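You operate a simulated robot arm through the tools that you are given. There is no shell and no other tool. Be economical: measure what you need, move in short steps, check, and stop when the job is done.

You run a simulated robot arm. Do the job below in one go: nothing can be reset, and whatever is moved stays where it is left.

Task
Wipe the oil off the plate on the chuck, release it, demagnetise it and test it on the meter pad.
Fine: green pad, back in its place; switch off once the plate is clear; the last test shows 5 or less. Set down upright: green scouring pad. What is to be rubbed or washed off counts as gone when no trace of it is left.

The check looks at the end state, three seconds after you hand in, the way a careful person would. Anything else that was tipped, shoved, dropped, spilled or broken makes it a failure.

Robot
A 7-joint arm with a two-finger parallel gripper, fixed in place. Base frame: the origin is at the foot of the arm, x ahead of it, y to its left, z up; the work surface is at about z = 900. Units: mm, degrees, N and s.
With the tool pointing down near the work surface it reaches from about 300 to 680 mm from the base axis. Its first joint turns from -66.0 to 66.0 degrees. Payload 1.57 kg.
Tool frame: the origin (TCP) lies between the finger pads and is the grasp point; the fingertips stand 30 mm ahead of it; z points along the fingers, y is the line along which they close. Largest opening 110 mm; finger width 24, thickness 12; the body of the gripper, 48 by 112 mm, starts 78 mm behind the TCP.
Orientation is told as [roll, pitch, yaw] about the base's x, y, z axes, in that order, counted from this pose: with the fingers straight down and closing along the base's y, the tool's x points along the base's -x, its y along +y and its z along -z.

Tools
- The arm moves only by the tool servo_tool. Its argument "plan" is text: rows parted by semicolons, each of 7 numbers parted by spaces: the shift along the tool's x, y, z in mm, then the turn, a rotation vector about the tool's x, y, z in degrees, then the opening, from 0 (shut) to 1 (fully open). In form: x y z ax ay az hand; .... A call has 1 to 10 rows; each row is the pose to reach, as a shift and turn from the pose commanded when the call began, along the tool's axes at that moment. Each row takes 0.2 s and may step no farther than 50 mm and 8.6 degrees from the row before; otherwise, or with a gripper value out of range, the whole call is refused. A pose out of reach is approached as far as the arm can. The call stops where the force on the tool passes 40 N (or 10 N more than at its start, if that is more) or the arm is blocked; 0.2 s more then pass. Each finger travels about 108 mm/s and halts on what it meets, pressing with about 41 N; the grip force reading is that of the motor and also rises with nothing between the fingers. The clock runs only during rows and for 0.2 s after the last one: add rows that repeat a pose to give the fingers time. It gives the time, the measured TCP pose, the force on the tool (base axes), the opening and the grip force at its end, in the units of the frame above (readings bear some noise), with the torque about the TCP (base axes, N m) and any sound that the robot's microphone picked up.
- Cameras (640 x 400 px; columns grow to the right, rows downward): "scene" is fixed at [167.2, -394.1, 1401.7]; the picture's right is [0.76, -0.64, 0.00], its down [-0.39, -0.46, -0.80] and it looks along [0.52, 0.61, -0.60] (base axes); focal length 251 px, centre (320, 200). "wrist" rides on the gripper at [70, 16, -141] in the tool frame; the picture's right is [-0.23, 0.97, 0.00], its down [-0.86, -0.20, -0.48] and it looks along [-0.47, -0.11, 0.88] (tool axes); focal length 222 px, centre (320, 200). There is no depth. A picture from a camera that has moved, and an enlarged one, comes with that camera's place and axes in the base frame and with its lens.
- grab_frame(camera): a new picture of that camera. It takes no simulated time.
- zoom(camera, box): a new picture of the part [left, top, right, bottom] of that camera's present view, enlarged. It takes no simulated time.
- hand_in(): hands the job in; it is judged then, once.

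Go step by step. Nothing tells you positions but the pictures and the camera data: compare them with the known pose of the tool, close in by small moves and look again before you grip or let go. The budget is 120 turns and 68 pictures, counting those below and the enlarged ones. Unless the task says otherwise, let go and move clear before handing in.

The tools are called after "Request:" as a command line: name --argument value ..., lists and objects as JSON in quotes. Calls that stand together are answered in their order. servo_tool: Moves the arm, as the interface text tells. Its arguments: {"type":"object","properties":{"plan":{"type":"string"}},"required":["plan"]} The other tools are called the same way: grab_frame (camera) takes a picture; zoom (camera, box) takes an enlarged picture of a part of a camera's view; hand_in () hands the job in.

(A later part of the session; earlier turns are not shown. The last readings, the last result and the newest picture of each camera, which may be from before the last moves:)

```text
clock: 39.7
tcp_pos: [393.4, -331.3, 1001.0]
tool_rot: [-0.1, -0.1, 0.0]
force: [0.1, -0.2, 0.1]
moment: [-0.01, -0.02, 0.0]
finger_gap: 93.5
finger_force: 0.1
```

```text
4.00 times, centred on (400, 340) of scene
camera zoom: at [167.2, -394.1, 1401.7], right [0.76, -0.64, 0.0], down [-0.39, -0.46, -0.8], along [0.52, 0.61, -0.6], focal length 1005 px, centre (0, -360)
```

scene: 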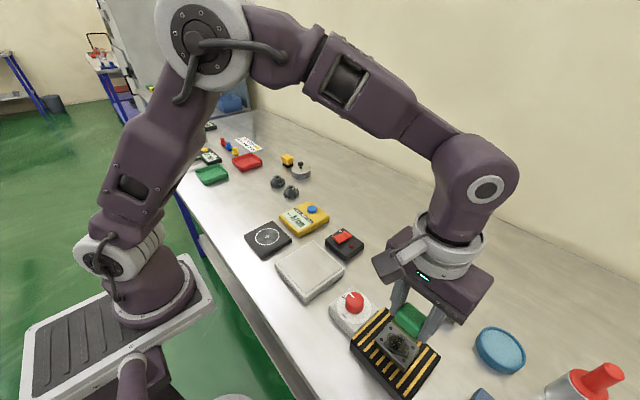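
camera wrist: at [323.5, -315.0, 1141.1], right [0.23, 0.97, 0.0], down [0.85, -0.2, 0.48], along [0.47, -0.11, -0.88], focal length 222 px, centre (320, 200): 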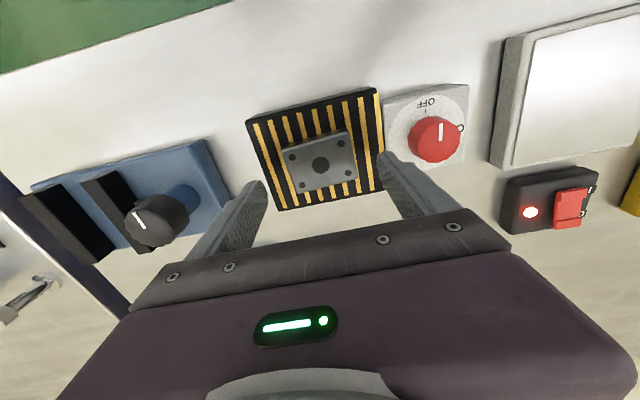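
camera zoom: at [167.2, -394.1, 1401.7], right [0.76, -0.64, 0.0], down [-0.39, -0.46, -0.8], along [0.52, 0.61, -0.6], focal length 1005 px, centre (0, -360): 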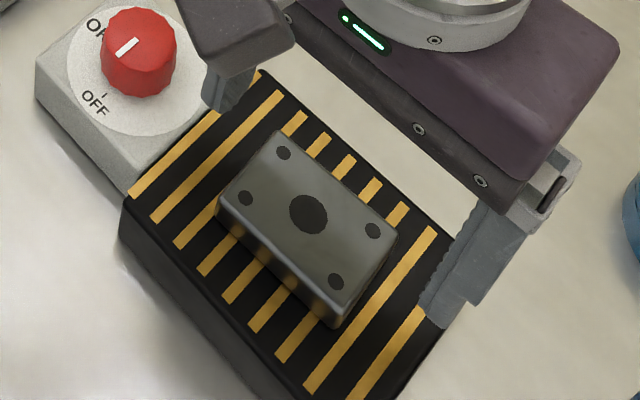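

The plate centre is at about (390.5, -330). I'll narrow the opening to clear the knob box and lower beside the plate.

Request:
servo_tool --plan "2.5 1 8 0 0 0 0.68; 2.5 1 18 0 0 0 0.68; 2.5 1 25 0 0 0 0.68; 2.5 1 28 0 0 0 0.68; 2.5 1 28 0 0 0 0.68"

Request:
zoom --camera "scene" --box '[340, 290, 460, 390]'

```text
clock: 40.9
tcp_pos: [388.8, -330.3, 974.0]
tool_rot: [-0.1, -0.1, -0.1]
force: [0.2, 0.1, -0.2]
moment: [0.0, -0.01, -0.02]
finger_gap: 74.9
finger_force: 0.1
```

```text
4.00 times, centred on (400, 340) of scene
camera zoom: at [167.2, -394.1, 1401.7], right [0.76, -0.64, 0.0], down [-0.39, -0.46, -0.8], along [0.52, 0.61, -0.6], focal length 1005 px, centre (0, -360)
```

zoom: 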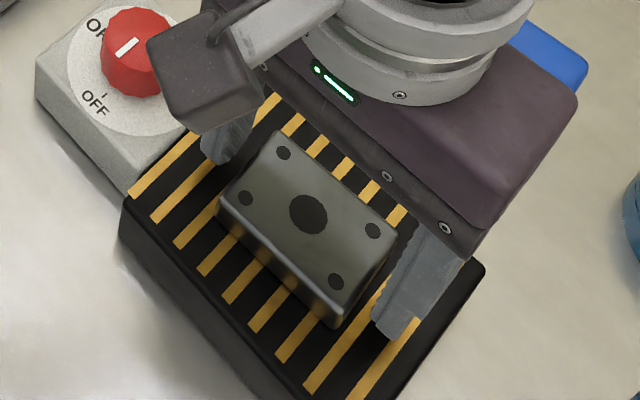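

Request:
servo_tool --plan "0 0 1.2 0 0 0 0.68; 0 0 2.5 0 0 0 0.6; 0 0 2.5 0 0 0 0.5; 0 0 2.5 0 0 0 0.4; 0 0 2.5 0 0 0 0.4"

```text
clock: 42.1
tcp_pos: [387.6, -329.7, 972.3]
tool_rot: [-0.2, -0.2, 0.0]
force: [-0.4, -2.6, 3.6]
moment: [-0.08, -0.02, 0.05]
finger_gap: 62.5
finger_force: 40.3
```

Gripped at 62.5 mm. Lifting.

Request:
servo_tool --plan "0 0 -5 0 0 0 0.4; 0 0 -15 0 0 0 0.4; 0 0 -40 0 0 0 0.4; 0 0 -70 0 0 0 0.4; 0 0 -70 0 0 0 0.4"

Request:
grab_frame --camera "scene"

```text
clock: 43.3
tcp_pos: [387.3, -329.8, 1042.4]
tool_rot: [-0.2, -0.1, 0.1]
force: [-0.1, 0.2, -3.0]
moment: [0.01, 0.03, 0.01]
finger_gap: 62.0
finger_force: 41.2
```

```text
24 pictures are left
```

scene: 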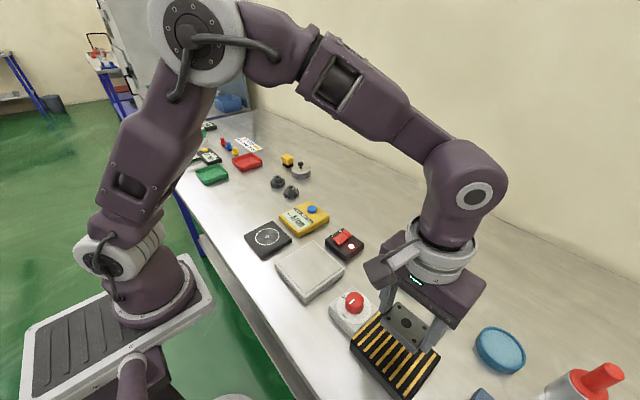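

The plate is held level. I'll carry it over the demagnetiser at about (382, -90).

Request:
servo_tool --plan "1 40 -5 0 0 0 0.4; 2 80 -5 0 0 0 0.4; 3 120 -5 0 0 0 0.4; 4 160 -5 0 0 0 0.4; 5 200 -5 0 0 0 0.4; 5 240 0 0 0 0 0.4; 5 240 15 0 0 0 0.4; 5 240 30 0 0 0 0.4; 5 240 30 0 0 0 0.4"

Request:
grab_frame --camera "wrist"

Request:
zoom --camera "scene" --box '[240, 200, 400, 320]'

```text
clock: 45.3
tcp_pos: [381.3, -90.2, 1011.0]
tool_rot: [-0.2, 0.0, -0.1]
force: [-0.4, -0.3, -3.9]
moment: [0.01, 0.0, -0.03]
finger_gap: 61.8
finger_force: 40.8
```

```text
23 pictures are left
camera wrist: at [311.4, -73.5, 1151.0], right [0.23, 0.97, 0.0], down [0.85, -0.2, 0.48], along [0.47, -0.11, -0.88], focal length 222 px, centre (320, 200)
```

wrist: 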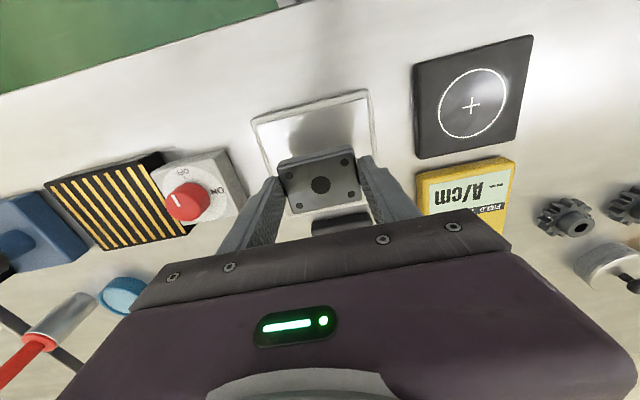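

```text
3.33 times, centred on (320, 260) of scene
camera zoom: at [167.3, -394.1, 1401.7], right [0.76, -0.64, 0.0], down [-0.39, -0.46, -0.8], along [0.52, 0.61, -0.6], focal length 838 px, centre (320, 0)
```

zoom: 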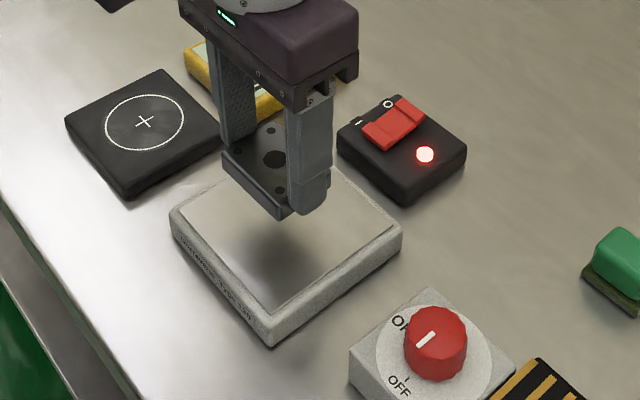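

Request:
zoom --camera "scene" --box '[272, 250, 328, 300]'

```text
8.00 times, centred on (300, 275) of scene
camera zoom: at [167.3, -394.1, 1401.7], right [0.76, -0.64, 0.0], down [-0.39, -0.46, -0.8], along [0.52, 0.61, -0.6], focal length 2010 px, centre (480, -400)
```

zoom: 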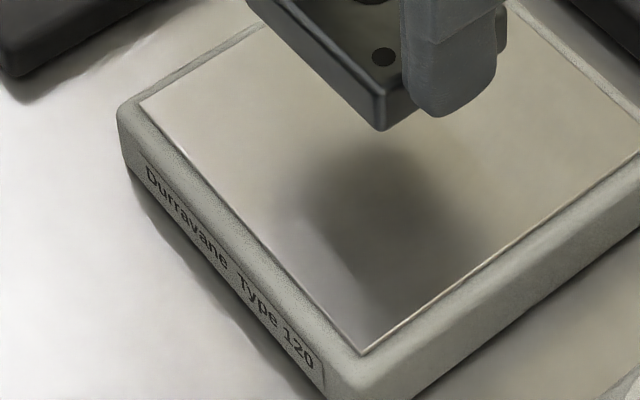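

Just a brand name. I'll lower the plate toward the pole surface.

Request:
servo_tool --plan "0 0 15 0 0 0 0.4; 0 0 30 0 0 0 0.4; 0 0 42 0 0 0 0.4; 0 0 45 0 0 0 0.4; 0 0 48 0 0 0 0.4; 0 0 50 0 0 0 0.4; 0 0 52 0 0 0 0.4; 0 0 54 0 0 0 0.4; 0 0 56 0 0 0 0.4"

```text
clock: 47.0
tcp_pos: [383.3, -88.0, 958.3]
tool_rot: [-0.1, -0.2, 0.0]
force: [-2.2, 3.8, 11.3]
moment: [0.65, 0.26, 0.0]
finger_gap: 61.6
finger_force: 40.6
stopped in row 8: the force on the tool passed its limit (the readings are from after the stop); the commanded pose is now the measured one
```

The plate is on the pole surface. I'll dwell briefly, then draw it up slowly.

Request:
servo_tool --plan "0 0 0 0 0 0 0.4; 0 0 -1 0 0 0 0.4; 0 0 -3 0 0 0 0.4; 0 0 -5 0 0 0 0.4; 0 0 -7 0 0 0 0.4; 0 0 -9 0 0 0 0.4; 0 0 -11 0 0 0 0.4; 0 0 -13 0 0 0 0.4; 0 0 -15 0 0 0 0.4; 0 0 -17 0 0 0 0.4"

Request:
servo_tool --plan "0 0 -2 0 0 0 0.4; 0 0 -4 0 0 0 0.4; 0 0 -6 0 0 0 0.4; 0 0 -9 0 0 0 0.4; 0 0 -12 0 0 0 0.4; 0 0 -15 0 0 0 0.4; 0 0 -18 0 0 0 0.4; 0 0 -21 0 0 0 0.4; 0 0 -24 0 0 0 0.4; 0 0 -27 0 0 0 0.4"

Request:
servo_tool --plan "0 0 -4 0 0 0 0.4; 0 0 -8 0 0 0 0.4; 0 0 -12 0 0 0 0.4; 0 0 -16 0 0 0 0.4; 0 0 -20 0 0 0 0.4; 0 0 -24 0 0 0 0.4; 0 0 -28 0 0 0 0.4; 0 0 -32 0 0 0 0.4; 0 0 -36 0 0 0 0.4; 0 0 -40 0 0 0 0.4"

Request:
servo_tool --plan "0 0 -5 0 0 0 0.4; 0 0 -10 0 0 0 0.4; 0 0 -15 0 0 0 0.4; 0 0 -20 0 0 0 0.4; 0 0 -25 0 0 0 0.4; 0 0 -30 0 0 0 0.4; 0 0 -36 0 0 0 0.4; 0 0 -42 0 0 0 0.4; 0 0 -48 0 0 0 0.4; 0 0 -54 0 0 0 0.4"

Request:
servo_tool --plan "0 0 -8 0 0 0 0.4; 0 0 -16 0 0 0 0.4; 0 0 -24 0 0 0 0.4; 0 0 -32 0 0 0 0.4; 0 0 -40 0 0 0 0.4; 0 0 -50 0 0 0 0.4; 0 0 -60 0 0 0 0.4; 0 0 -70 0 0 0 0.4; 0 0 -80 0 0 0 0.4"

```text
clock: 49.2
tcp_pos: [385.1, -88.9, 974.4]
tool_rot: [-0.1, -0.2, 0.0]
force: [-0.1, -0.9, -3.7]
moment: [0.01, 0.02, 0.02]
finger_gap: 61.3
finger_force: 41.3
```

```text
clock: 51.5
tcp_pos: [383.5, -88.5, 1002.0]
tool_rot: [-0.1, -0.1, 0.0]
force: [0.4, -0.3, -3.7]
moment: [-0.02, 0.05, -0.01]
finger_gap: 61.4
finger_force: 40.7
```

```text
clock: 53.6
tcp_pos: [383.5, -88.1, 1042.3]
tool_rot: [-0.1, -0.2, 0.0]
force: [1.1, 0.8, -2.7]
moment: [0.04, -0.03, 0.0]
finger_gap: 61.6
finger_force: 41.5
```

```text
clock: 55.9
tcp_pos: [383.8, -88.7, 1096.5]
tool_rot: [-0.2, -0.2, 0.0]
force: [-0.5, 0.0, -3.9]
moment: [0.0, -0.01, -0.03]
finger_gap: 61.4
finger_force: 41.4
```

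```text
clock: 57.9
tcp_pos: [384.5, -88.4, 1175.9]
tool_rot: [-0.3, -0.3, 0.1]
force: [0.0, -0.3, -3.5]
moment: [0.03, 0.03, 0.02]
finger_gap: 61.3
finger_force: 41.2
```

The plate is drawn well clear. I'll carry it to above the meter pad (367, 62).

Request:
servo_tool --plan "4 38 0 0 0 0 0.4; 9 76 0 0 0 0 0.4; 13 114 20 0 0 0 0.4; 17 150 50 0 0 0 0.4; 17 150 90 0 0 0 0.4; 17 150 130 0 0 0 0.4; 17 150 165 0 0 0 0.4; 17 150 165 0 0 0 0.4"

Request:
grab_frame --camera "wrist"

Request:
zoom --camera "scene" --box '[220, 170, 340, 270]'

```text
clock: 59.6
tcp_pos: [370.5, 58.7, 1007.0]
tool_rot: [-0.3, -0.3, -0.1]
force: [-0.2, -0.5, -4.2]
moment: [0.04, 0.03, 0.0]
finger_gap: 61.4
finger_force: 41.2
```

```text
20 pictures are left
camera wrist: at [299.7, 74.7, 1148.1], right [0.23, 0.97, 0.0], down [0.85, -0.2, 0.48], along [0.47, -0.11, -0.88], focal length 222 px, centre (320, 200)
```

wrist: 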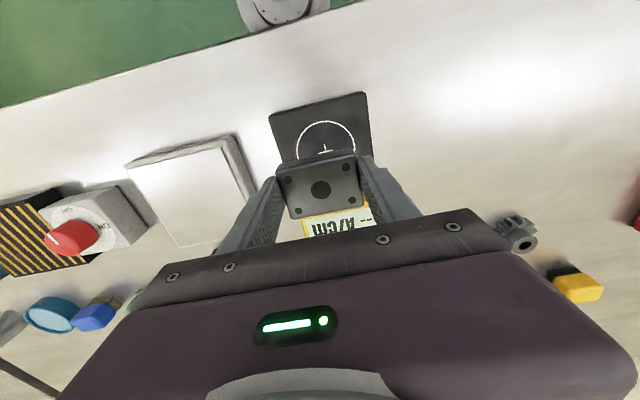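

```text
4.00 times, centred on (280, 220) of scene
camera zoom: at [167.3, -394.1, 1401.7], right [0.76, -0.64, 0.0], down [-0.39, -0.46, -0.8], along [0.52, 0.61, -0.6], focal length 1005 px, centre (480, 120)
```

zoom: 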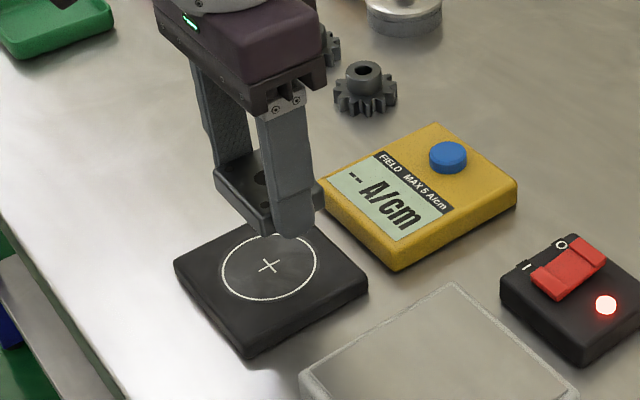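

The crosshair is at about (368, 64). I'll shift and lower the plate onto the pad.

Request:
servo_tool --plan "2 5.5 15 0 0 0 0.4; 2 5.5 30 0 0 0 0.4; 2 5.5 40 0 0 0 0.4; 2 5.5 43 0 0 0 0.4; 2 5.5 46 0 0 0 0.4; 2 5.5 48 0 0 0 0.4; 2 5.5 50 0 0 0 0.4; 2 5.5 52 0 0 0 0.4; 2 5.5 54 0 0 0 0.4"

Request:
zoom --camera "scene" --box '[220, 170, 340, 270]'

```text
clock: 61.6
tcp_pos: [366.2, 66.8, 957.6]
tool_rot: [-0.2, -0.2, 0.0]
force: [0.2, -0.1, -2.9]
moment: [0.0, -0.01, -0.01]
finger_gap: 61.5
finger_force: 41.3
```

```text
4.00 times, centred on (280, 220) of scene
camera zoom: at [167.3, -394.1, 1401.7], right [0.76, -0.64, 0.0], down [-0.39, -0.46, -0.8], along [0.52, 0.61, -0.6], focal length 1005 px, centre (480, 120)
```

zoom: 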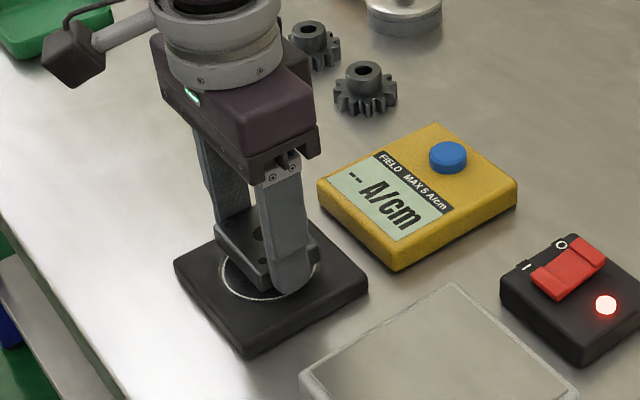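

Request:
servo_tool --plan "0 0 1.5 0 0 0 0.4; 0 0 3 0 0 0 0.4; 0 0 4.5 0 0 0 0.4; 0 0 6 0 0 0 0.4; 0 0 7 0 0 0 0.4; 0 0 8 0 0 0 0.4; 0 0 9 0 0 0 0.4; 0 0 10 0 0 0 0.4"

```text
clock: 63.5
tcp_pos: [366.3, 68.2, 946.6]
tool_rot: [0.0, -0.2, 0.0]
force: [-0.2, 0.0, -3.3]
moment: [0.0, -0.01, -0.03]
finger_gap: 61.5
finger_force: 41.2
```

Request:
servo_tool --plan "0 0 1 0 0 0 0.4; 0 0 2 0 0 0 0.4; 0 0 3 0 0 0 0.4; 0 0 4 0 0 0 0.4; 0 0 5 0 0 0 0.4; 0 0 6 0 0 0 0.4"

Request:
zoom --camera "scene" --box '[220, 190, 320, 270]'

```text
clock: 64.0
tcp_pos: [367.0, 66.5, 945.9]
tool_rot: [-0.1, -0.3, 0.2]
force: [-2.8, 0.5, 11.9]
moment: [0.15, 0.38, 0.04]
finger_gap: 61.6
finger_force: 41.1
stopped in row 2: the force on the tool passed its limit (the readings are from after the stop); the commanded pose is now the measured one
```

```text
5.00 times, centred on (270, 230) of scene
camera zoom: at [167.0, -394.1, 1401.8], right [0.76, -0.64, 0.0], down [-0.39, -0.46, -0.8], along [0.52, 0.61, -0.6], focal length 1256 px, centre (570, 50)
```

zoom: 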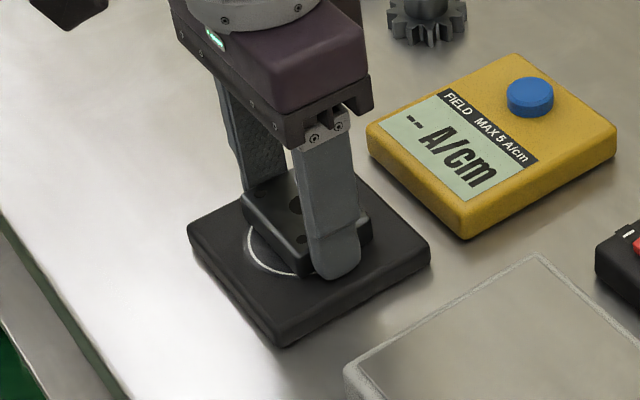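

The plate is on the pad but a little off toward +y. I'll lift 3 mm, shift -5 mm in y, set it down and release.

Request:
servo_tool --plan "0 0 -3 0 0 0 0.4; 0 -5 -3 0 0 0 0.4; 0 -5 -1.5 0 0 0 0.4; 0 -5 0 0 0 0 0.4; 0 -5 0.5 0 0 0 0.4; 0 -5 0.5 0 0 0 0.4"

Request:
servo_tool --plan "0 0 0 0 0 0 0.5; 0 0 0 0 0 0 0.56; 0 0 0 0 0 0 0.58; 0 0 0 0 0 0 0.6; 0 0 0 0 0 0 0.65; 0 0 0 0 0 0 0.75; 0 0 0 0 0 0 0.75; 0 0 -40 0 0 0 0.75; 0 0 -80 0 0 0 0.75; 0 0 -80 0 0 0 0.75"

Request:
grab_frame --camera "wrist"

```text
clock: 65.1
tcp_pos: [366.1, 61.2, 946.4]
tool_rot: [0.0, -0.5, 0.0]
force: [-4.1, 1.5, 11.7]
moment: [-0.04, 0.39, -0.03]
finger_gap: 61.3
finger_force: 40.8
stopped in row 5: the force on the tool passed its limit (the readings are from after the stop); the commanded pose is now the measured one
```

```text
clock: 67.3
tcp_pos: [368.2, 61.9, 1023.7]
tool_rot: [-0.1, -0.5, 0.1]
force: [-0.2, -0.1, -0.3]
moment: [0.01, 0.01, 0.05]
finger_gap: 82.3
finger_force: 0.1
```

```text
16 pictures are left
camera wrist: at [297.0, 77.5, 1165.2], right [0.23, 0.97, 0.0], down [0.85, -0.2, 0.49], along [0.47, -0.11, -0.87], focal length 222 px, centre (320, 200)
```

wrist: 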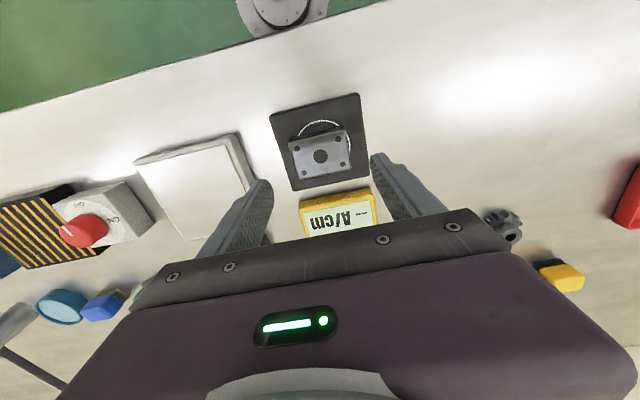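

The circle shows only on the -x side, so I'll zoom to judge the offset.

Request:
zoom --camera "wrist" --box '[260, 85, 380, 195]'

```text
3.64 times, centred on (320, 140) of wrist
camera zoom: at [297.0, 77.5, 1165.2], right [0.23, 0.97, 0.0], down [0.85, -0.2, 0.49], along [0.47, -0.11, -0.87], focal length 808 px, centre (320, 418)
```

zoom: 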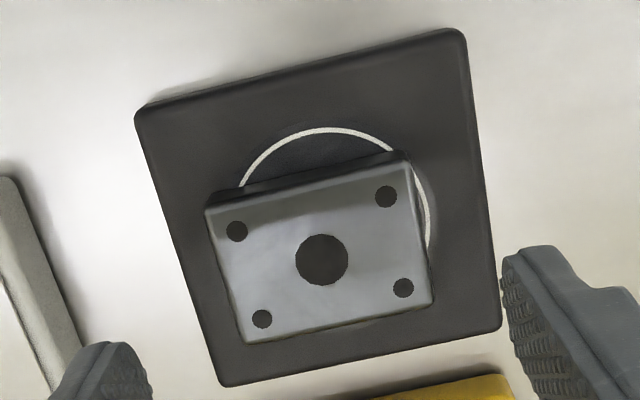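

The plate sits about 6.5 mm too far +x and 4 mm too far -y. I'll re-grip, correct it, and set it down centred.

Request:
servo_tool --plan "0 -1 30 0 0.5 0 0.75; 0 -1 60 0 0.5 0 0.75; 0 -1 76 0 0.5 0 0.75; 0 -1 76 0 0.5 0 0.6; 0 -1 76 0 0.5 0 0.5; 0 -1 76 0 0.5 0 0.4; 0 -1 76 0 0.5 0 0.4; 0 -1 72 0 0.5 0 0.4; 6.5 4 72 0 0.5 0 0.4; 6.5 4 72 0 0.5 0 0.4"

Request:
servo_tool --plan "0 0 1.5 0 0 0 0.4; 0 0 3 0 0 0 0.4; 0 0 4 0 0 0 0.4; 0 0 5 0 0 0 0.4; 0 0 6 0 0 0 0.4"

```text
clock: 69.5
tcp_pos: [361.4, 64.4, 953.4]
tool_rot: [0.0, 0.0, 0.0]
force: [0.2, 0.3, -3.7]
moment: [0.01, 0.06, -0.02]
finger_gap: 61.6
finger_force: 41.0
```

```text
clock: 70.7
tcp_pos: [360.3, 66.2, 949.3]
tool_rot: [0.0, -0.1, 0.0]
force: [-5.2, 2.9, 32.7]
moment: [0.03, 0.52, -0.07]
finger_gap: 61.5
finger_force: 41.1
```

Request:
servo_tool --plan "0 0 -1.5 0 0 0 0.4; 0 0 -1.5 0 0 0 0.5; 0 0 -1.5 0 0 0 0.56; 0 0 -1.5 0 0 0 0.58; 0 0 -1.5 0 0 0 0.6; 0 0 -1.5 0 0 0 0.67; 0 0 -1.5 0 0 0 0.75; 0 0 -40 0 0 0 0.75; 0 0 -80 0 0 0 0.75; 0 0 -80 0 0 0 0.75"

Request:
zoom --camera "wrist" --box '[260, 85, 380, 195]'

```text
clock: 72.9
tcp_pos: [359.3, 66.6, 1027.5]
tool_rot: [0.1, 0.0, 0.0]
force: [0.9, 0.4, -0.1]
moment: [-0.01, -0.03, 0.02]
finger_gap: 82.7
finger_force: 0.1
```

```text
3.64 times, centred on (320, 140) of wrist
camera zoom: at [289.4, 82.2, 1168.9], right [0.23, 0.97, 0.0], down [0.86, -0.2, 0.48], along [0.47, -0.11, -0.88], focal length 808 px, centre (320, 418)
```

zoom: 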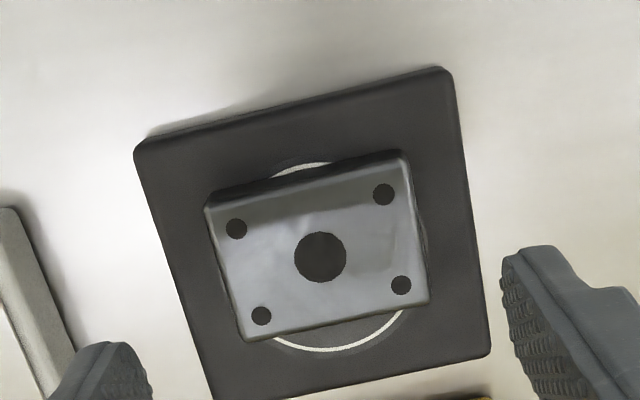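

Centred now. Next I'll close the hand and move above the O end of the demagnetiser switch (528, -75.5).

Request:
servo_tool --plan "0 0 -30 0 0 0 0.6; -30 -25 -45 0 0 0 0.3; -65 -54 -45 0 0 0 0; -100 -83 -45 0 0 0 0; -135 -113 -45 0 0 0 0; -168 -142 -35 0 0 0 0; -168 -142 0 0 0 0 0; -168 -142 35 0 0 0 0; -168 -142 54 0 0 0 0; -168 -142 54 0 0 0 0"

Request:
zoom --camera "scene" --box '[300, 210, 380, 270]'

```text
clock: 75.1
tcp_pos: [529.6, -77.8, 973.8]
tool_rot: [0.0, 0.1, 0.1]
force: [0.2, -0.2, 0.1]
moment: [0.01, 0.03, 0.03]
finger_gap: 0.0
finger_force: 22.0
```

```text
6.67 times, centred on (340, 240) of scene
camera zoom: at [167.2, -394.1, 1401.7], right [0.76, -0.64, 0.0], down [-0.39, -0.46, -0.8], along [0.52, 0.61, -0.6], focal length 1675 px, centre (187, -67)
```

zoom: 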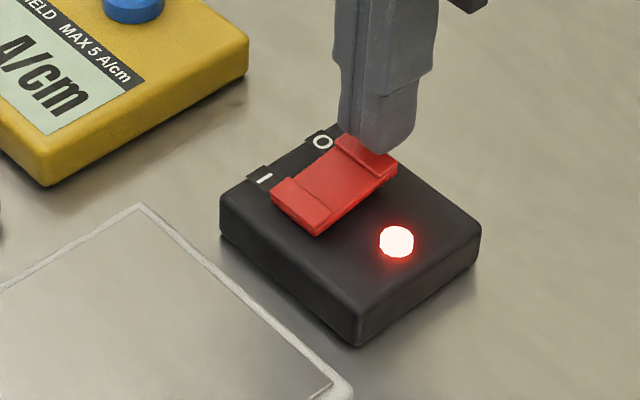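

The finger is above the O end. I'll press with a 3 mm correction.

Request:
servo_tool --plan "3 2 2 0 0 0 0; 3 2 4 0 0 0 0; 3 2 6 0 0 0 0; 3 2 8 0 0 0 0; 3 2 10 0 0 0 0; 3 2 12 0 0 0 0; 3 2 14 0 0 0 0; 3 2 15 0 0 0 0"

Request:
zoom --camera "scene" --box '[300, 210, 380, 270]'

```text
clock: 76.7
tcp_pos: [527.5, -74.8, 963.4]
tool_rot: [-0.2, -0.1, 0.0]
force: [-0.7, 0.0, 5.1]
moment: [0.01, 0.11, -0.05]
finger_gap: 0.0
finger_force: 21.6
heard: click
stopped in row 8: the force on the tool passed its limit (the readings are from after the stop); the commanded pose is now the measured one
```

```text
6.67 times, centred on (340, 240) of scene
camera zoom: at [167.1, -394.1, 1401.8], right [0.76, -0.64, 0.0], down [-0.39, -0.46, -0.8], along [0.52, 0.61, -0.6], focal length 1675 px, centre (187, -67)
```

zoom: 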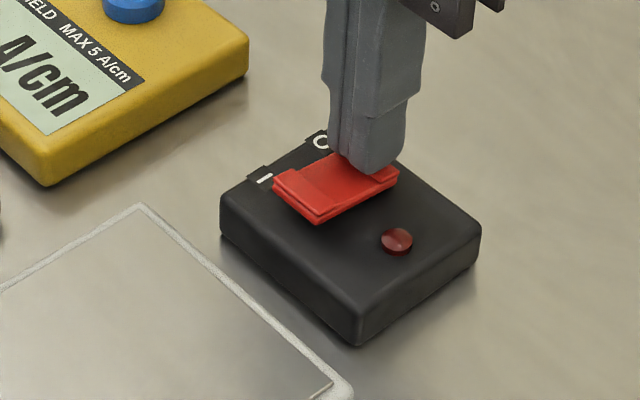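

Demagnetiser off (click, lamp dark). Now above the meter's blue button at about (521.5, 61.5).

Request:
servo_tool --plan "0 0 -40 0 0 0 0; 0 30 -70 0 0 0 0; 2 70 -70 0 0 0 0; 4 110 -70 0 0 0 0; 6 136 -60 0 0 0 0; 6 136 -25 0 0 0 0; 6 136 -18 0 0 0 0; 6 136 -18 0 0 0 0"

Request:
zoom --camera "scene" --box '[220, 170, 340, 270]'

```text
clock: 78.5
tcp_pos: [519.6, 60.3, 979.6]
tool_rot: [-0.1, 0.0, 0.0]
force: [-0.7, -0.5, -0.5]
moment: [0.0, 0.03, -0.02]
finger_gap: 0.1
finger_force: 21.5
```

```text
4.00 times, centred on (280, 220) of scene
camera zoom: at [167.2, -394.1, 1401.7], right [0.76, -0.64, 0.0], down [-0.39, -0.46, -0.8], along [0.52, 0.61, -0.6], focal length 1005 px, centre (480, 120)
```

zoom: 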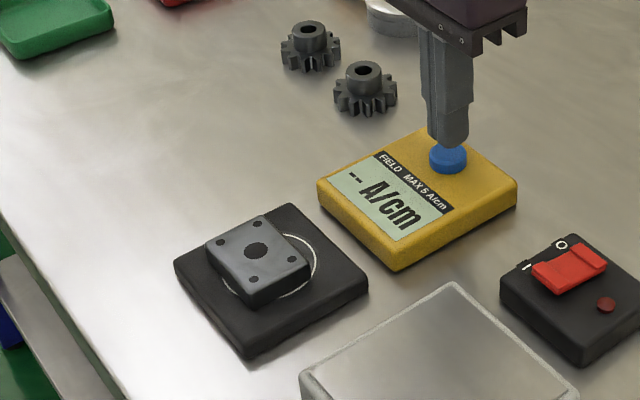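

Right over the button; the plate rests on the pad. I'll press.

Request:
servo_tool --plan "-1 1 3 0 0 0 0; -1 1 6 0 0 0 0; -1 1 9 0 0 0 0; -1 1 12 0 0 0 0; -1 1 14 0 0 0 0; -1 1 16 0 0 0 0; -1 1 18 0 0 0 0; -1 1 20 0 0 0 0"

Request:
zoom --camera "scene" --box '[280, 195, 340, 245]'

```text
clock: 80.3
tcp_pos: [521.1, 62.0, 960.1]
tool_rot: [-0.1, 0.0, 0.0]
force: [-0.7, -2.6, 4.1]
moment: [-0.05, 0.03, 0.01]
finger_gap: 0.0
finger_force: 20.9
heard: click
```

```text
8.00 times, centred on (310, 220) of scene
camera zoom: at [167.1, -394.2, 1401.7], right [0.76, -0.64, 0.0], down [-0.39, -0.46, -0.8], along [0.52, 0.61, -0.6], focal length 2010 px, centre (400, 40)
```

zoom: 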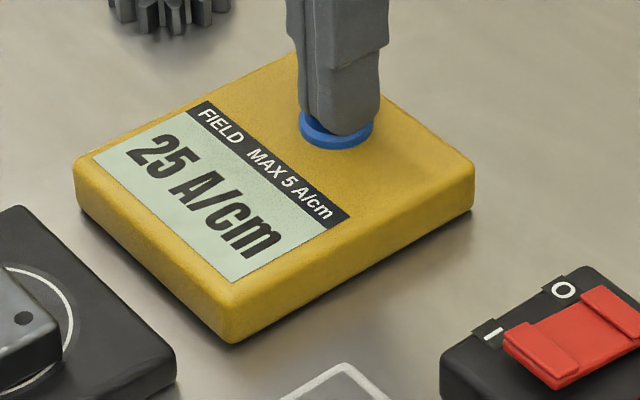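

The meter reads 25 A/cm, so the first draw-off was too quick or too brief. I'll switch the demagnetiser on again and repeat, much more slowly. First, over to the I end of the switch.

Request:
servo_tool --plan "0 0 -40 0 0 0 0; 0 -20 -70 0 0 0 0; 9 -60 -70 0 0 0 0; 18 -100 -70 0 0 0 0; 29 -137 -60 0 0 0 0; 29 -137 -25 0 0 0 0; 29 -137 -13 0 0 0 0; 29 -137 -13 0 0 0 0"

Request:
servo_tool --plan "0 0 2 0 0 0 0; 0 0 4 0 0 0 0; 0 0 6 0 0 0 0; 0 0 8 0 0 0 0; 0 0 10 0 0 0 0; 0 0 12 0 0 0 0; 0 0 14 0 0 0 0; 0 0 16 0 0 0 0"

```text
clock: 82.1
tcp_pos: [493.7, -75.1, 971.7]
tool_rot: [0.0, 0.0, 0.0]
force: [-0.3, -0.2, 0.6]
moment: [-0.02, 0.0, -0.01]
finger_gap: 0.0
finger_force: 21.6
```

```text
clock: 83.7
tcp_pos: [492.3, -74.3, 962.5]
tool_rot: [-0.2, -0.1, 0.0]
force: [-6.6, 2.9, 13.9]
moment: [0.09, 0.05, 0.1]
finger_gap: 0.1
finger_force: 21.5
heard: click
stopped in row 7: the force on the tool passed its limit (the readings are from after the stop); the commanded pose is now the measured one
```

Click heard, it's on again. Back to the plate on the meter pad.

Request:
servo_tool --plan "0 0 -40 0 0 0 0; 10 20 -75 -0.2 0.1 0 0.2; 35 50 -75 -0.2 0.1 0 0.4; 65 80 -75 -0.2 0.1 0 0.6; 95 110 -75 -0.2 0.1 0 0.75; 129 140 -70 -0.2 0.1 0 0.75; 129 140 -50 -0.2 0.1 0 0.75; 129 140 -50 -0.2 0.1 0 0.75"

Request:
grab_frame --camera "wrist"

```text
clock: 85.5
tcp_pos: [364.9, 64.1, 1010.2]
tool_rot: [0.0, 0.0, 0.0]
force: [0.2, -1.0, 0.2]
moment: [-0.02, -0.03, 0.01]
finger_gap: 82.6
finger_force: 0.0
```

```text
9 pictures are left
camera wrist: at [294.6, 80.9, 1150.7], right [0.23, 0.97, 0.0], down [0.85, -0.2, 0.48], along [0.47, -0.11, -0.88], focal length 222 px, centre (320, 200)
```

wrist: 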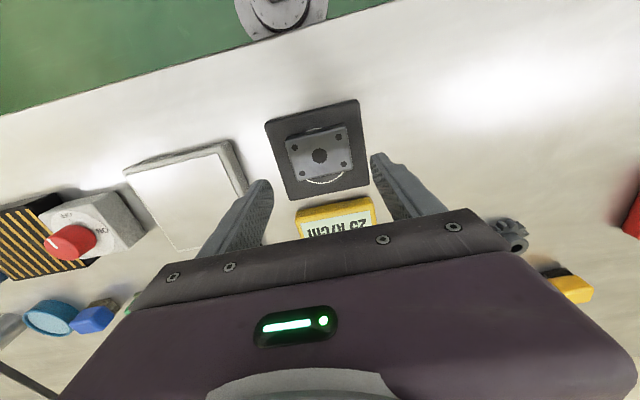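

Plate is right under the hand. Descend, grip and lift.

Request:
servo_tool --plan "0 0 30 0 0 0 0.75; 0 0 55 0 0 0 0.75; 0 0 62.5 0 0 0 0.75; 0 0 62.5 0 0 0 0.65; 0 0 62.5 0 0 0 0.5; 0 0 62.5 0 0 0 0.4; 0 0 62.5 0 0 0 0.4; 0 0 62.5 0 0 0 0.4"

Request:
servo_tool --plan "0 0 -10 0 0 0 0.4; 0 0 -40 0 0 0 0.4; 0 0 -60 0 0 0 0.4; -5 -40 -60 0 0 0 0.4; -10 -80 -60 0 0 0 0.4; -14 -120 -60 0 0 0 0.4; -19 -155 -60 0 0 0 0.4; -19 -155 -60 0 0 0 0.4"

```text
clock: 87.3
tcp_pos: [364.1, 65.4, 948.2]
tool_rot: [0.2, 0.0, 0.0]
force: [0.4, 0.2, 0.6]
moment: [0.0, -0.02, 0.01]
finger_gap: 61.7
finger_force: 40.7
```

```text
clock: 89.1
tcp_pos: [382.0, -89.8, 1010.5]
tool_rot: [0.0, 0.0, 0.0]
force: [-0.4, -0.4, -3.9]
moment: [0.02, -0.02, 0.02]
finger_gap: 61.4
finger_force: 40.7
```

Held over the demagnetiser. Lowering to contact.

Request:
servo_tool --plan "0 0 20 0 0 0 0.4; 0 0 36 0 0 0 0.4; 0 0 42 0 0 0 0.4; 0 0 45 0 0 0 0.4; 0 0 47 0 0 0 0.4; 0 0 49 0 0 0 0.4; 0 0 51 0 0 0 0.4; 0 0 53 0 0 0 0.4; 0 0 55 0 0 0 0.4"

Request:
grab_frame --camera "scene"

```text
clock: 90.8
tcp_pos: [382.9, -90.1, 958.3]
tool_rot: [0.1, -0.1, 0.1]
force: [-3.8, 4.2, 11.8]
moment: [-0.38, 0.1, -0.16]
finger_gap: 61.4
finger_force: 41.4
stopped in row 8: the force on the tool passed its limit (the readings are from after the stop); the commanded pose is now the measured one
```

```text
8 pictures are left
```

scene: 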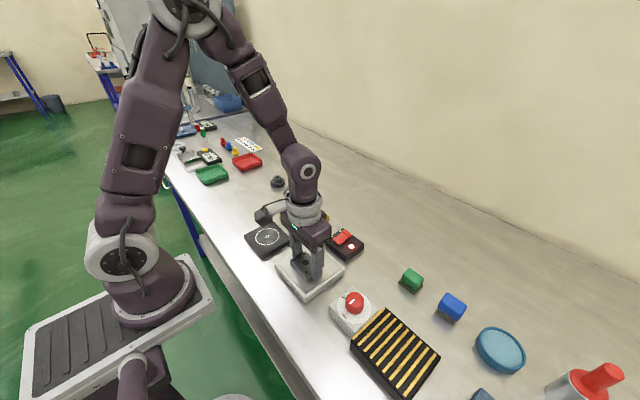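

Contact, with the lamp lit. I'll dwell, then draw away at about 4–5 mm/s.

Request:
servo_tool --plan "0 0 0 0 0 0 0.4; 0 0 0 0 0 0 0.4; 0 0 0 0 0 0 0.4; 0 0 0 0 0 0 0.4; 0 0 0 0 0 0 0.4; 0 0 0 0 0 0 0.4; 0 0 -0.7 0 0 0 0.4; 0 0 -1.4 0 0 0 0.4; 0 0 -2.1 0 0 0 0.4; 0 0 -2.8 0 0 0 0.4"

Request:
servo_tool --plan "0 0 -0.8 0 0 0 0.4; 0 0 -1.6 0 0 0 0.4; 0 0 -2.4 0 0 0 0.4; 0 0 -3.2 0 0 0 0.4; 0 0 -4 0 0 0 0.4; 0 0 -4.8 0 0 0 0.4; 0 0 -5.6 0 0 0 0.4; 0 0 -6.4 0 0 0 0.4; 0 0 -7.2 0 0 0 0.4; 0 0 -8 0 0 0 0.4"

Request:
servo_tool --plan "0 0 -0.8 0 0 0 0.4; 0 0 -1.6 0 0 0 0.4; 0 0 -2.4 0 0 0 0.4; 0 0 -3.2 0 0 0 0.4; 0 0 -4 0 0 0 0.4; 0 0 -4.8 0 0 0 0.4; 0 0 -5.6 0 0 0 0.4; 0 0 -6.4 0 0 0 0.4; 0 0 -7.2 0 0 0 0.4; 0 0 -8 0 0 0 0.4"

Request:
servo_tool --plan "0 0 -1 0 0 0 0.4; 0 0 -2 0 0 0 0.4; 0 0 -3 0 0 0 0.4; 0 0 -4 0 0 0 0.4; 0 0 -5 0 0 0 0.4; 0 0 -6 0 0 0 0.4; 0 0 -7 0 0 0 0.4; 0 0 -8 0 0 0 0.4; 0 0 -9 0 0 0 0.4; 0 0 -10 0 0 0 0.4"

Request:
servo_tool --plan "0 0 -1 0 0 0 0.4; 0 0 -2 0 0 0 0.4; 0 0 -3 0 0 0 0.4; 0 0 -4 0 0 0 0.4; 0 0 -5 0 0 0 0.4; 0 0 -6 0 0 0 0.4; 0 0 -7 0 0 0 0.4; 0 0 -8 0 0 0 0.4; 0 0 -9 0 0 0 0.4; 0 0 -10 0 0 0 0.4"

Request:
servo_tool --plan "0 0 -1 0 0 0 0.4; 0 0 -2 0 0 0 0.4; 0 0 -3 0 0 0 0.4; 0 0 -4 0 0 0 0.4; 0 0 -5 0 0 0 0.4; 0 0 -6 0 0 0 0.4; 0 0 -7 0 0 0 0.4; 0 0 -8 0 0 0 0.4; 0 0 -9 0 0 0 0.4; 0 0 -10 0 0 0 0.4"

Request:
servo_tool --plan "0 0 -1 0 0 0 0.4; 0 0 -2 0 0 0 0.4; 0 0 -3 0 0 0 0.4; 0 0 -4 0 0 0 0.4; 0 0 -5 0 0 0 0.4; 0 0 -6 0 0 0 0.4; 0 0 -7 0 0 0 0.4; 0 0 -8 0 0 0 0.4; 0 0 -9 0 0 0 0.4; 0 0 -10 0 0 0 0.4"

Request:
servo_tool --plan "0 0 -1 0 0 0 0.4; 0 0 -2 0 0 0 0.4; 0 0 -3 0 0 0 0.4; 0 0 -4 0 0 0 0.4; 0 0 -5 0 0 0 0.4; 0 0 -6 0 0 0 0.4; 0 0 -7 0 0 0 0.4; 0 0 -8 0 0 0 0.4; 0 0 -9 0 0 0 0.4; 0 0 -10 0 0 0 0.4"

Request:
servo_tool --plan "0 0 -1 0 0 0 0.4; 0 0 -2 0 0 0 0.4; 0 0 -3 0 0 0 0.4; 0 0 -4 0 0 0 0.4; 0 0 -5 0 0 0 0.4; 0 0 -6 0 0 0 0.4; 0 0 -7 0 0 0 0.4; 0 0 -8 0 0 0 0.4; 0 0 -9 0 0 0 0.4; 0 0 -10 0 0 0 0.4"

Request:
servo_tool --plan "0 0 -1 0 0 0 0.4; 0 0 -2 0 0 0 0.4; 0 0 -3 0 0 0 0.4; 0 0 -4 0 0 0 0.4; 0 0 -5 0 0 0 0.4; 0 0 -6 0 0 0 0.4; 0 0 -7 0 0 0 0.4; 0 0 -8 0 0 0 0.4; 0 0 -9 0 0 0 0.4; 0 0 -10 0 0 0 0.4"

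Request:
servo_tool --plan "0 0 -1.5 0 0 0 0.4; 0 0 -3 0 0 0 0.4; 0 0 -4.5 0 0 0 0.4; 0 0 -6 0 0 0 0.4; 0 0 -7.5 0 0 0 0.4; 0 0 -9 0 0 0 0.4; 0 0 -10.5 0 0 0 0.4; 0 0 -12 0 0 0 0.4; 0 0 -13.5 0 0 0 0.4; 0 0 -15 0 0 0 0.4"

Request:
servo_tool --plan "0 0 -2 0 0 0 0.4; 0 0 -4 0 0 0 0.4; 0 0 -6 0 0 0 0.4; 0 0 -8 0 0 0 0.4; 0 0 -10 0 0 0 0.4; 0 0 -12 0 0 0 0.4; 0 0 -14 0 0 0 0.4; 0 0 -16 0 0 0 0.4; 0 0 -18 0 0 0 0.4; 0 0 -20 0 0 0 0.4"

Request:
servo_tool --plan "0 0 -3 0 0 0 0.4; 0 0 -6 0 0 0 0.4; 0 0 -9 0 0 0 0.4; 0 0 -12 0 0 0 0.4; 0 0 -15 0 0 0 0.4; 0 0 -18 0 0 0 0.4; 0 0 -21 0 0 0 0.4; 0 0 -24 0 0 0 0.4; 0 0 -27 0 0 0 0.4; 0 0 -30 0 0 0 0.4"

Request:
servo_tool --plan "0 0 -4 0 0 0 0.4; 0 0 -8 0 0 0 0.4; 0 0 -12 0 0 0 0.4; 0 0 -16 0 0 0 0.4; 0 0 -20 0 0 0 0.4; 0 0 -24 0 0 0 0.4; 0 0 -28 0 0 0 0.4; 0 0 -32 0 0 0 0.4; 0 0 -36 0 0 0 0.4; 0 0 -40 0 0 0 0.4"

```text
clock: 93.0
tcp_pos: [381.9, -90.7, 959.9]
tool_rot: [0.2, -0.2, 0.0]
force: [0.6, -0.4, -2.7]
moment: [0.0, -0.03, -0.04]
finger_gap: 61.6
finger_force: 41.2
```

```text
clock: 95.2
tcp_pos: [382.9, -90.7, 969.7]
tool_rot: [0.1, -0.1, 0.0]
force: [0.2, -0.1, -4.2]
moment: [0.01, -0.02, 0.0]
finger_gap: 61.4
finger_force: 40.8
```

```text
clock: 97.4
tcp_pos: [383.3, -89.9, 976.8]
tool_rot: [0.1, -0.1, 0.1]
force: [-0.6, 0.0, -3.1]
moment: [0.01, -0.01, 0.0]
finger_gap: 61.7
finger_force: 41.0
```

```text
clock: 99.6
tcp_pos: [381.9, -89.7, 986.5]
tool_rot: [0.1, -0.1, 0.0]
force: [-1.2, -0.5, -3.9]
moment: [-0.02, 0.0, 0.05]
finger_gap: 61.6
finger_force: 40.8
```

```text
clock: 101.8
tcp_pos: [382.5, -92.0, 996.6]
tool_rot: [0.1, -0.2, 0.1]
force: [-0.1, -0.3, -4.1]
moment: [0.01, 0.03, -0.03]
finger_gap: 61.3
finger_force: 40.8
```

```text
clock: 104.0
tcp_pos: [381.7, -90.4, 1005.2]
tool_rot: [0.2, -0.2, -0.1]
force: [-0.3, 0.1, -4.6]
moment: [-0.01, 0.0, 0.02]
finger_gap: 61.6
finger_force: 41.6
```

```text
clock: 106.2
tcp_pos: [383.3, -90.5, 1016.7]
tool_rot: [0.2, -0.2, 0.0]
force: [1.1, -0.2, -3.7]
moment: [0.03, -0.03, 0.02]
finger_gap: 61.5
finger_force: 41.3
```

```text
clock: 108.4
tcp_pos: [381.4, -89.7, 1026.4]
tool_rot: [0.1, -0.1, 0.0]
force: [-0.6, 0.0, -3.8]
moment: [0.0, -0.02, 0.01]
finger_gap: 61.5
finger_force: 41.0
```

```text
clock: 110.6
tcp_pos: [382.7, -89.3, 1036.6]
tool_rot: [0.1, -0.2, 0.1]
force: [0.6, 0.1, -3.4]
moment: [-0.02, -0.01, -0.01]
finger_gap: 61.6
finger_force: 40.7
```

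```text
clock: 112.8
tcp_pos: [381.5, -89.7, 1047.2]
tool_rot: [0.1, -0.2, 0.0]
force: [0.7, -0.7, -4.1]
moment: [0.0, -0.03, -0.01]
finger_gap: 61.5
finger_force: 41.3
```

```text
clock: 115.0
tcp_pos: [382.9, -89.4, 1062.0]
tool_rot: [0.1, -0.2, 0.0]
force: [0.4, 0.0, -3.9]
moment: [-0.02, -0.03, -0.02]
finger_gap: 61.3
finger_force: 41.0
```

```text
clock: 117.2
tcp_pos: [382.8, -90.3, 1082.2]
tool_rot: [0.1, -0.3, 0.0]
force: [-0.9, -0.5, -4.0]
moment: [-0.01, -0.03, -0.01]
finger_gap: 61.6
finger_force: 41.3
```

```text
clock: 119.4
tcp_pos: [382.0, -92.1, 1112.1]
tool_rot: [0.1, -0.1, -0.1]
force: [-0.1, -0.4, -3.2]
moment: [-0.01, -0.01, 0.0]
finger_gap: 61.6
finger_force: 40.7
```

```text
clock: 121.6
tcp_pos: [381.8, -91.1, 1152.1]
tool_rot: [0.0, -0.2, 0.0]
force: [-0.3, 0.1, -3.4]
moment: [0.02, 0.0, 0.0]
finger_gap: 61.5
finger_force: 40.8
```

Slow draw-off done. Carrying the plate to the meter pad again, at TCP (364, 65).

Request:
servo_tool --plan "4 38 0 -0.1 0.2 0 0.4; 9 76 0 -0.1 0.2 0 0.4; 13 116 0 -0.1 0.2 0 0.4; 18 156 0 -0.1 0.2 0 0.4; 18 156 45 -0.1 0.2 0 0.4; 18 156 90 -0.1 0.2 0 0.4; 18 156 135 -0.1 0.2 0 0.4; 18 156 170 -0.1 0.2 0 0.4; 18 156 192 -0.1 0.2 0 0.4; 18 156 192 -0.1 0.2 0 0.4"

Request:
servo_tool --plan "0 0 3 0 0 0 0.4; 0 0 6 0 0 0 0.4; 0 0 8 0 0 0 0.4; 0 0 9 0 0 0 0.4; 0 0 10 0 0 0 0.4; 0 0 11 0 0 0 0.4; 0 0 12 0 0 0 0.4; 0 0 13 0 0 0 0.4; 0 0 14 0 0 0 0.4; 0 0 15 0 0 0 0.4"

```text
clock: 123.8
tcp_pos: [364.3, 65.0, 956.2]
tool_rot: [0.2, 0.1, 0.0]
force: [-0.2, 0.1, -3.7]
moment: [-0.02, -0.03, -0.02]
finger_gap: 61.3
finger_force: 40.7
```

```text
clock: 126.0
tcp_pos: [365.5, 66.1, 945.9]
tool_rot: [0.2, 0.0, 0.1]
force: [-4.0, -0.3, 11.9]
moment: [0.0, -0.19, 0.0]
finger_gap: 61.8
finger_force: 41.2
stopped in row 10: the force on the tool passed its limit (the readings are from after the stop); the commanded pose is now the measured one
```

Plate set down. Release gradually, rise, close, and go to the O end of the switch.

Request:
servo_tool --plan "0 0 0 0 0 0 0.5; 0 0 0 0 0 0 0.56; 0 0 0 0 0 0 0.58; 0 0 0 0 0 0 0.6; 0 0 0 0 0 0 0.67; 0 0 0 0 0 0 0.75; 0 0 0 0 0 0 0.75; 0 0 -40 0 0 0 0.75; 0 0 -80 0 0 0 0.75; 0 0 -80 0 0 0 0.75"

Request:
zoom --camera "wrist" --box '[260, 85, 380, 195]'

```text
clock: 128.2
tcp_pos: [366.6, 64.2, 1025.3]
tool_rot: [0.2, -0.2, 0.1]
force: [0.4, -1.0, -0.3]
moment: [0.03, 0.0, 0.01]
finger_gap: 82.5
finger_force: 0.0
```

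```text
3.64 times, centred on (320, 140) of wrist
camera zoom: at [297.0, 79.1, 1166.4], right [0.23, 0.97, 0.0], down [0.85, -0.2, 0.48], along [0.47, -0.11, -0.88], focal length 808 px, centre (320, 418)
```

zoom: 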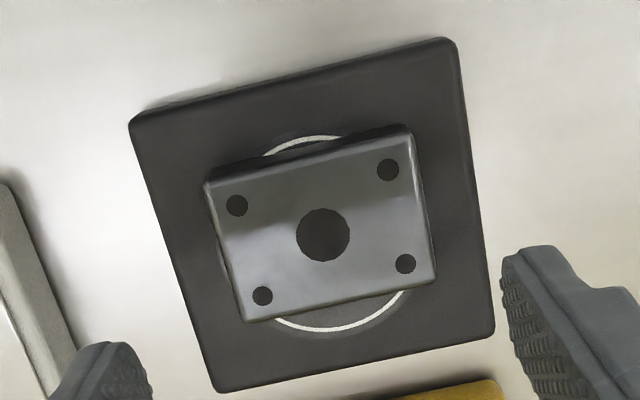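

Well centred. Now the O end of the switch.

Request:
servo_tool --plan "0 0 -30 0 0 0 0.6; -30 -25 -45 -0.2 0.2 0 0.3; -62 -54 -45 -0.2 0.2 0 0; -95 -83 -45 -0.2 0.2 0 0; -130 -113 -45 -0.2 0.2 0 0; -161 -140 -35 -0.2 0.2 0 0; -161 -140 0 -0.2 0.2 0 0; -161 -140 35 -0.2 0.2 0 0; -161 -140 52 -0.2 0.2 0 0; -161 -140 52 -0.2 0.2 0 0"

Request:
servo_tool --plan "0 0 2 0 0 0 0; 0 0 4 0 0 0 0; 0 0 6 0 0 0 0; 0 0 8 0 0 0 0; 0 0 10 0 0 0 0; 0 0 12 0 0 0 0; 0 0 14 0 0 0 0; 0 0 15 0 0 0 0; 0 0 16 0 0 0 0"

```text
clock: 130.4
tcp_pos: [525.4, -75.2, 972.2]
tool_rot: [0.4, 0.1, 0.1]
force: [-0.6, -0.3, 0.8]
moment: [-0.02, 0.01, 0.0]
finger_gap: 0.2
finger_force: 21.5
```

```text
clock: 132.2
tcp_pos: [526.2, -73.3, 962.0]
tool_rot: [0.5, 0.0, 0.0]
force: [-1.0, 0.6, 5.8]
moment: [-0.03, 0.1, 0.01]
finger_gap: 0.0
finger_force: 21.3
heard: click
stopped in row 8: the force on the tool passed its limit (the readings are from after the stop); the commanded pose is now the measured one
```

Switched off (click). On to the meter button.

Request:
servo_tool --plan "0 0 -40 0 0 0 0; 0 30 -70 0.5 0 0 0; 2 70 -70 0.5 0 0 0; 4 110 -70 0.5 0 0 0; 5 135 -60 0.5 0 0 0; 5 135 -25 0.5 0 0 0; 5 135 -16 0.5 0 0 0; 5 135 -16 0.5 0 0 0"

Request:
servo_tool --plan "0 0 3 0 0 0 0; 0 0 6 0 0 0 0; 0 0 9 0 0 0 0; 0 0 12 0 0 0 0; 0 0 14 0 0 0 0; 0 0 16 0 0 0 0; 0 0 18 0 0 0 0; 0 0 19 0 0 0 0"

Request:
zoom --camera "scene" --box '[240, 195, 360, 270]'

```text
clock: 134.0
tcp_pos: [524.8, 61.9, 980.1]
tool_rot: [-0.1, 0.1, 0.1]
force: [-0.2, 0.1, -0.6]
moment: [-0.01, -0.01, 0.03]
finger_gap: 0.2
finger_force: 21.0
```

```text
clock: 135.8
tcp_pos: [521.0, 61.4, 960.4]
tool_rot: [-0.1, 0.0, 0.1]
force: [1.7, 1.3, 3.0]
moment: [0.02, -0.08, -0.01]
finger_gap: 0.0
finger_force: 21.2
heard: click
```

```text
5.33 times, centred on (300, 232) of scene
camera zoom: at [167.2, -394.1, 1401.7], right [0.76, -0.64, 0.0], down [-0.39, -0.46, -0.8], along [0.52, 0.61, -0.6], focal length 1340 px, centre (427, 27)
```

zoom: 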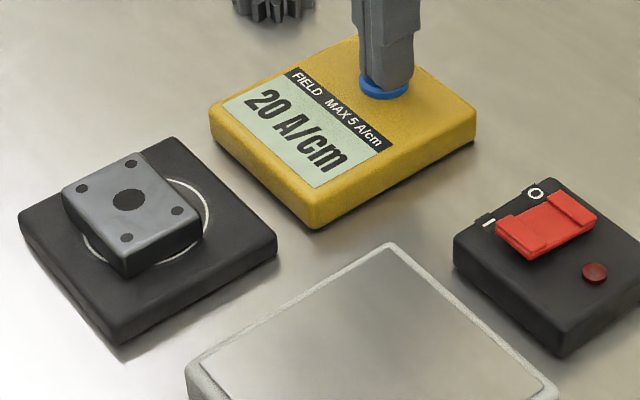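

The reading is 20 now. Withdrawal speed mattered little, so the likely cause is switching off with the plate only ~155 mm away on the meter pad. This time I'll park the plate far off on the clear table (about x 375, y 250), switch off, and then bring it to the pad. Switching on again first.

Request:
servo_tool --plan "0 0 -40 0 0 0 0; 0 -20 -70 0 0 0 0; 9 -60 -70 0 0 0 0; 18 -100 -70 0 0 0 0; 29 -137 -60 0 0 0 0; 29 -137 -25 0 0 0 0; 29 -137 -13 0 0 0 0; 29 -137 -13 0 0 0 0"

Request:
servo_tool --plan "0 0 2 0 0 0 0; 0 0 4 0 0 0 0; 0 0 6 0 0 0 0; 0 0 8 0 0 0 0; 0 0 10 0 0 0 0; 0 0 12 0 0 0 0; 0 0 14 0 0 0 0; 0 0 16 0 0 0 0"

```text
clock: 137.6
tcp_pos: [492.0, -75.3, 973.3]
tool_rot: [0.1, 0.1, 0.1]
force: [0.2, -0.5, -0.4]
moment: [-0.01, 0.0, -0.03]
finger_gap: 0.1
finger_force: 21.2
```

```text
clock: 139.2
tcp_pos: [492.9, -76.3, 961.5]
tool_rot: [-0.2, 0.0, 0.0]
force: [-7.5, 2.3, 13.9]
moment: [0.06, 0.07, 0.08]
finger_gap: 0.0
finger_force: 21.4
heard: click
stopped in row 8: the force on the tool passed its limit (the readings are from after the stop); the commanded pose is now the measured one
```

On. Fetch the plate and place it on the demagnetiser again.

Request:
servo_tool --plan "0 0 -40 0 0 0 0; 10 20 -75 -0.2 0 0 0.2; 35 50 -75 -0.2 0 0 0.4; 65 80 -75 -0.2 0 0 0.6; 95 110 -75 -0.2 0 0 0.75; 127.5 141.5 -70 -0.2 0 0 0.75; 127.5 141.5 -50 -0.2 0 0 0.75; 127.5 141.5 -50 -0.2 0 0 0.75"

Request:
servo_tool --plan "0 0 30 0 0 0 0.75; 0 0 55 0 0 0 0.75; 0 0 63.5 0 0 0 0.75; 0 0 63.5 0 0 0 0.65; 0 0 63.5 0 0 0 0.5; 0 0 63.5 0 0 0 0.4; 0 0 63.5 0 0 0 0.4; 0 0 63.5 0 0 0 0.4"

Request:
servo_tool --plan "0 0 -10 0 0 0 0.4; 0 0 -40 0 0 0 0.4; 0 0 -60 0 0 0 0.4; -5 -40 -60 0 0 0 0.4; -10 -80 -60 0 0 0 0.4; -14 -120 -60 0 0 0 0.4; -19 -155 -60 0 0 0 0.4; -19 -155 -60 0 0 0 0.4"

Request:
servo_tool --plan "0 0 20 0 0 0 0.4; 0 0 36 0 0 0 0.4; 0 0 42 0 0 0 0.4; 0 0 45 0 0 0 0.4; 0 0 47 0 0 0 0.4; 0 0 49 0 0 0 0.4; 0 0 51 0 0 0 0.4; 0 0 53 0 0 0 0.4; 0 0 55 0 0 0 0.4"

```text
clock: 141.0
tcp_pos: [364.2, 65.7, 1013.6]
tool_rot: [-0.1, 0.0, 0.0]
force: [0.9, 0.1, -0.1]
moment: [-0.02, -0.01, -0.03]
finger_gap: 82.6
finger_force: 0.0
```

```text
clock: 142.8
tcp_pos: [365.8, 66.1, 948.6]
tool_rot: [-0.1, 0.0, 0.0]
force: [0.3, -0.5, 0.8]
moment: [-0.04, -0.01, -0.01]
finger_gap: 61.6
finger_force: 41.1
```

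```text
clock: 144.6
tcp_pos: [383.7, -91.2, 1006.3]
tool_rot: [0.0, 0.0, 0.1]
force: [-0.2, 0.8, -3.0]
moment: [0.01, -0.02, -0.01]
finger_gap: 61.2
finger_force: 40.6
```

```text
clock: 146.2
tcp_pos: [385.8, -88.8, 958.6]
tool_rot: [0.0, -0.1, 0.0]
force: [-3.8, 1.0, 13.6]
moment: [0.14, 0.35, 0.06]
finger_gap: 61.7
finger_force: 40.4
stopped in row 8: the force on the tool passed its limit (the readings are from after the stop); the commanded pose is now the measured one
```

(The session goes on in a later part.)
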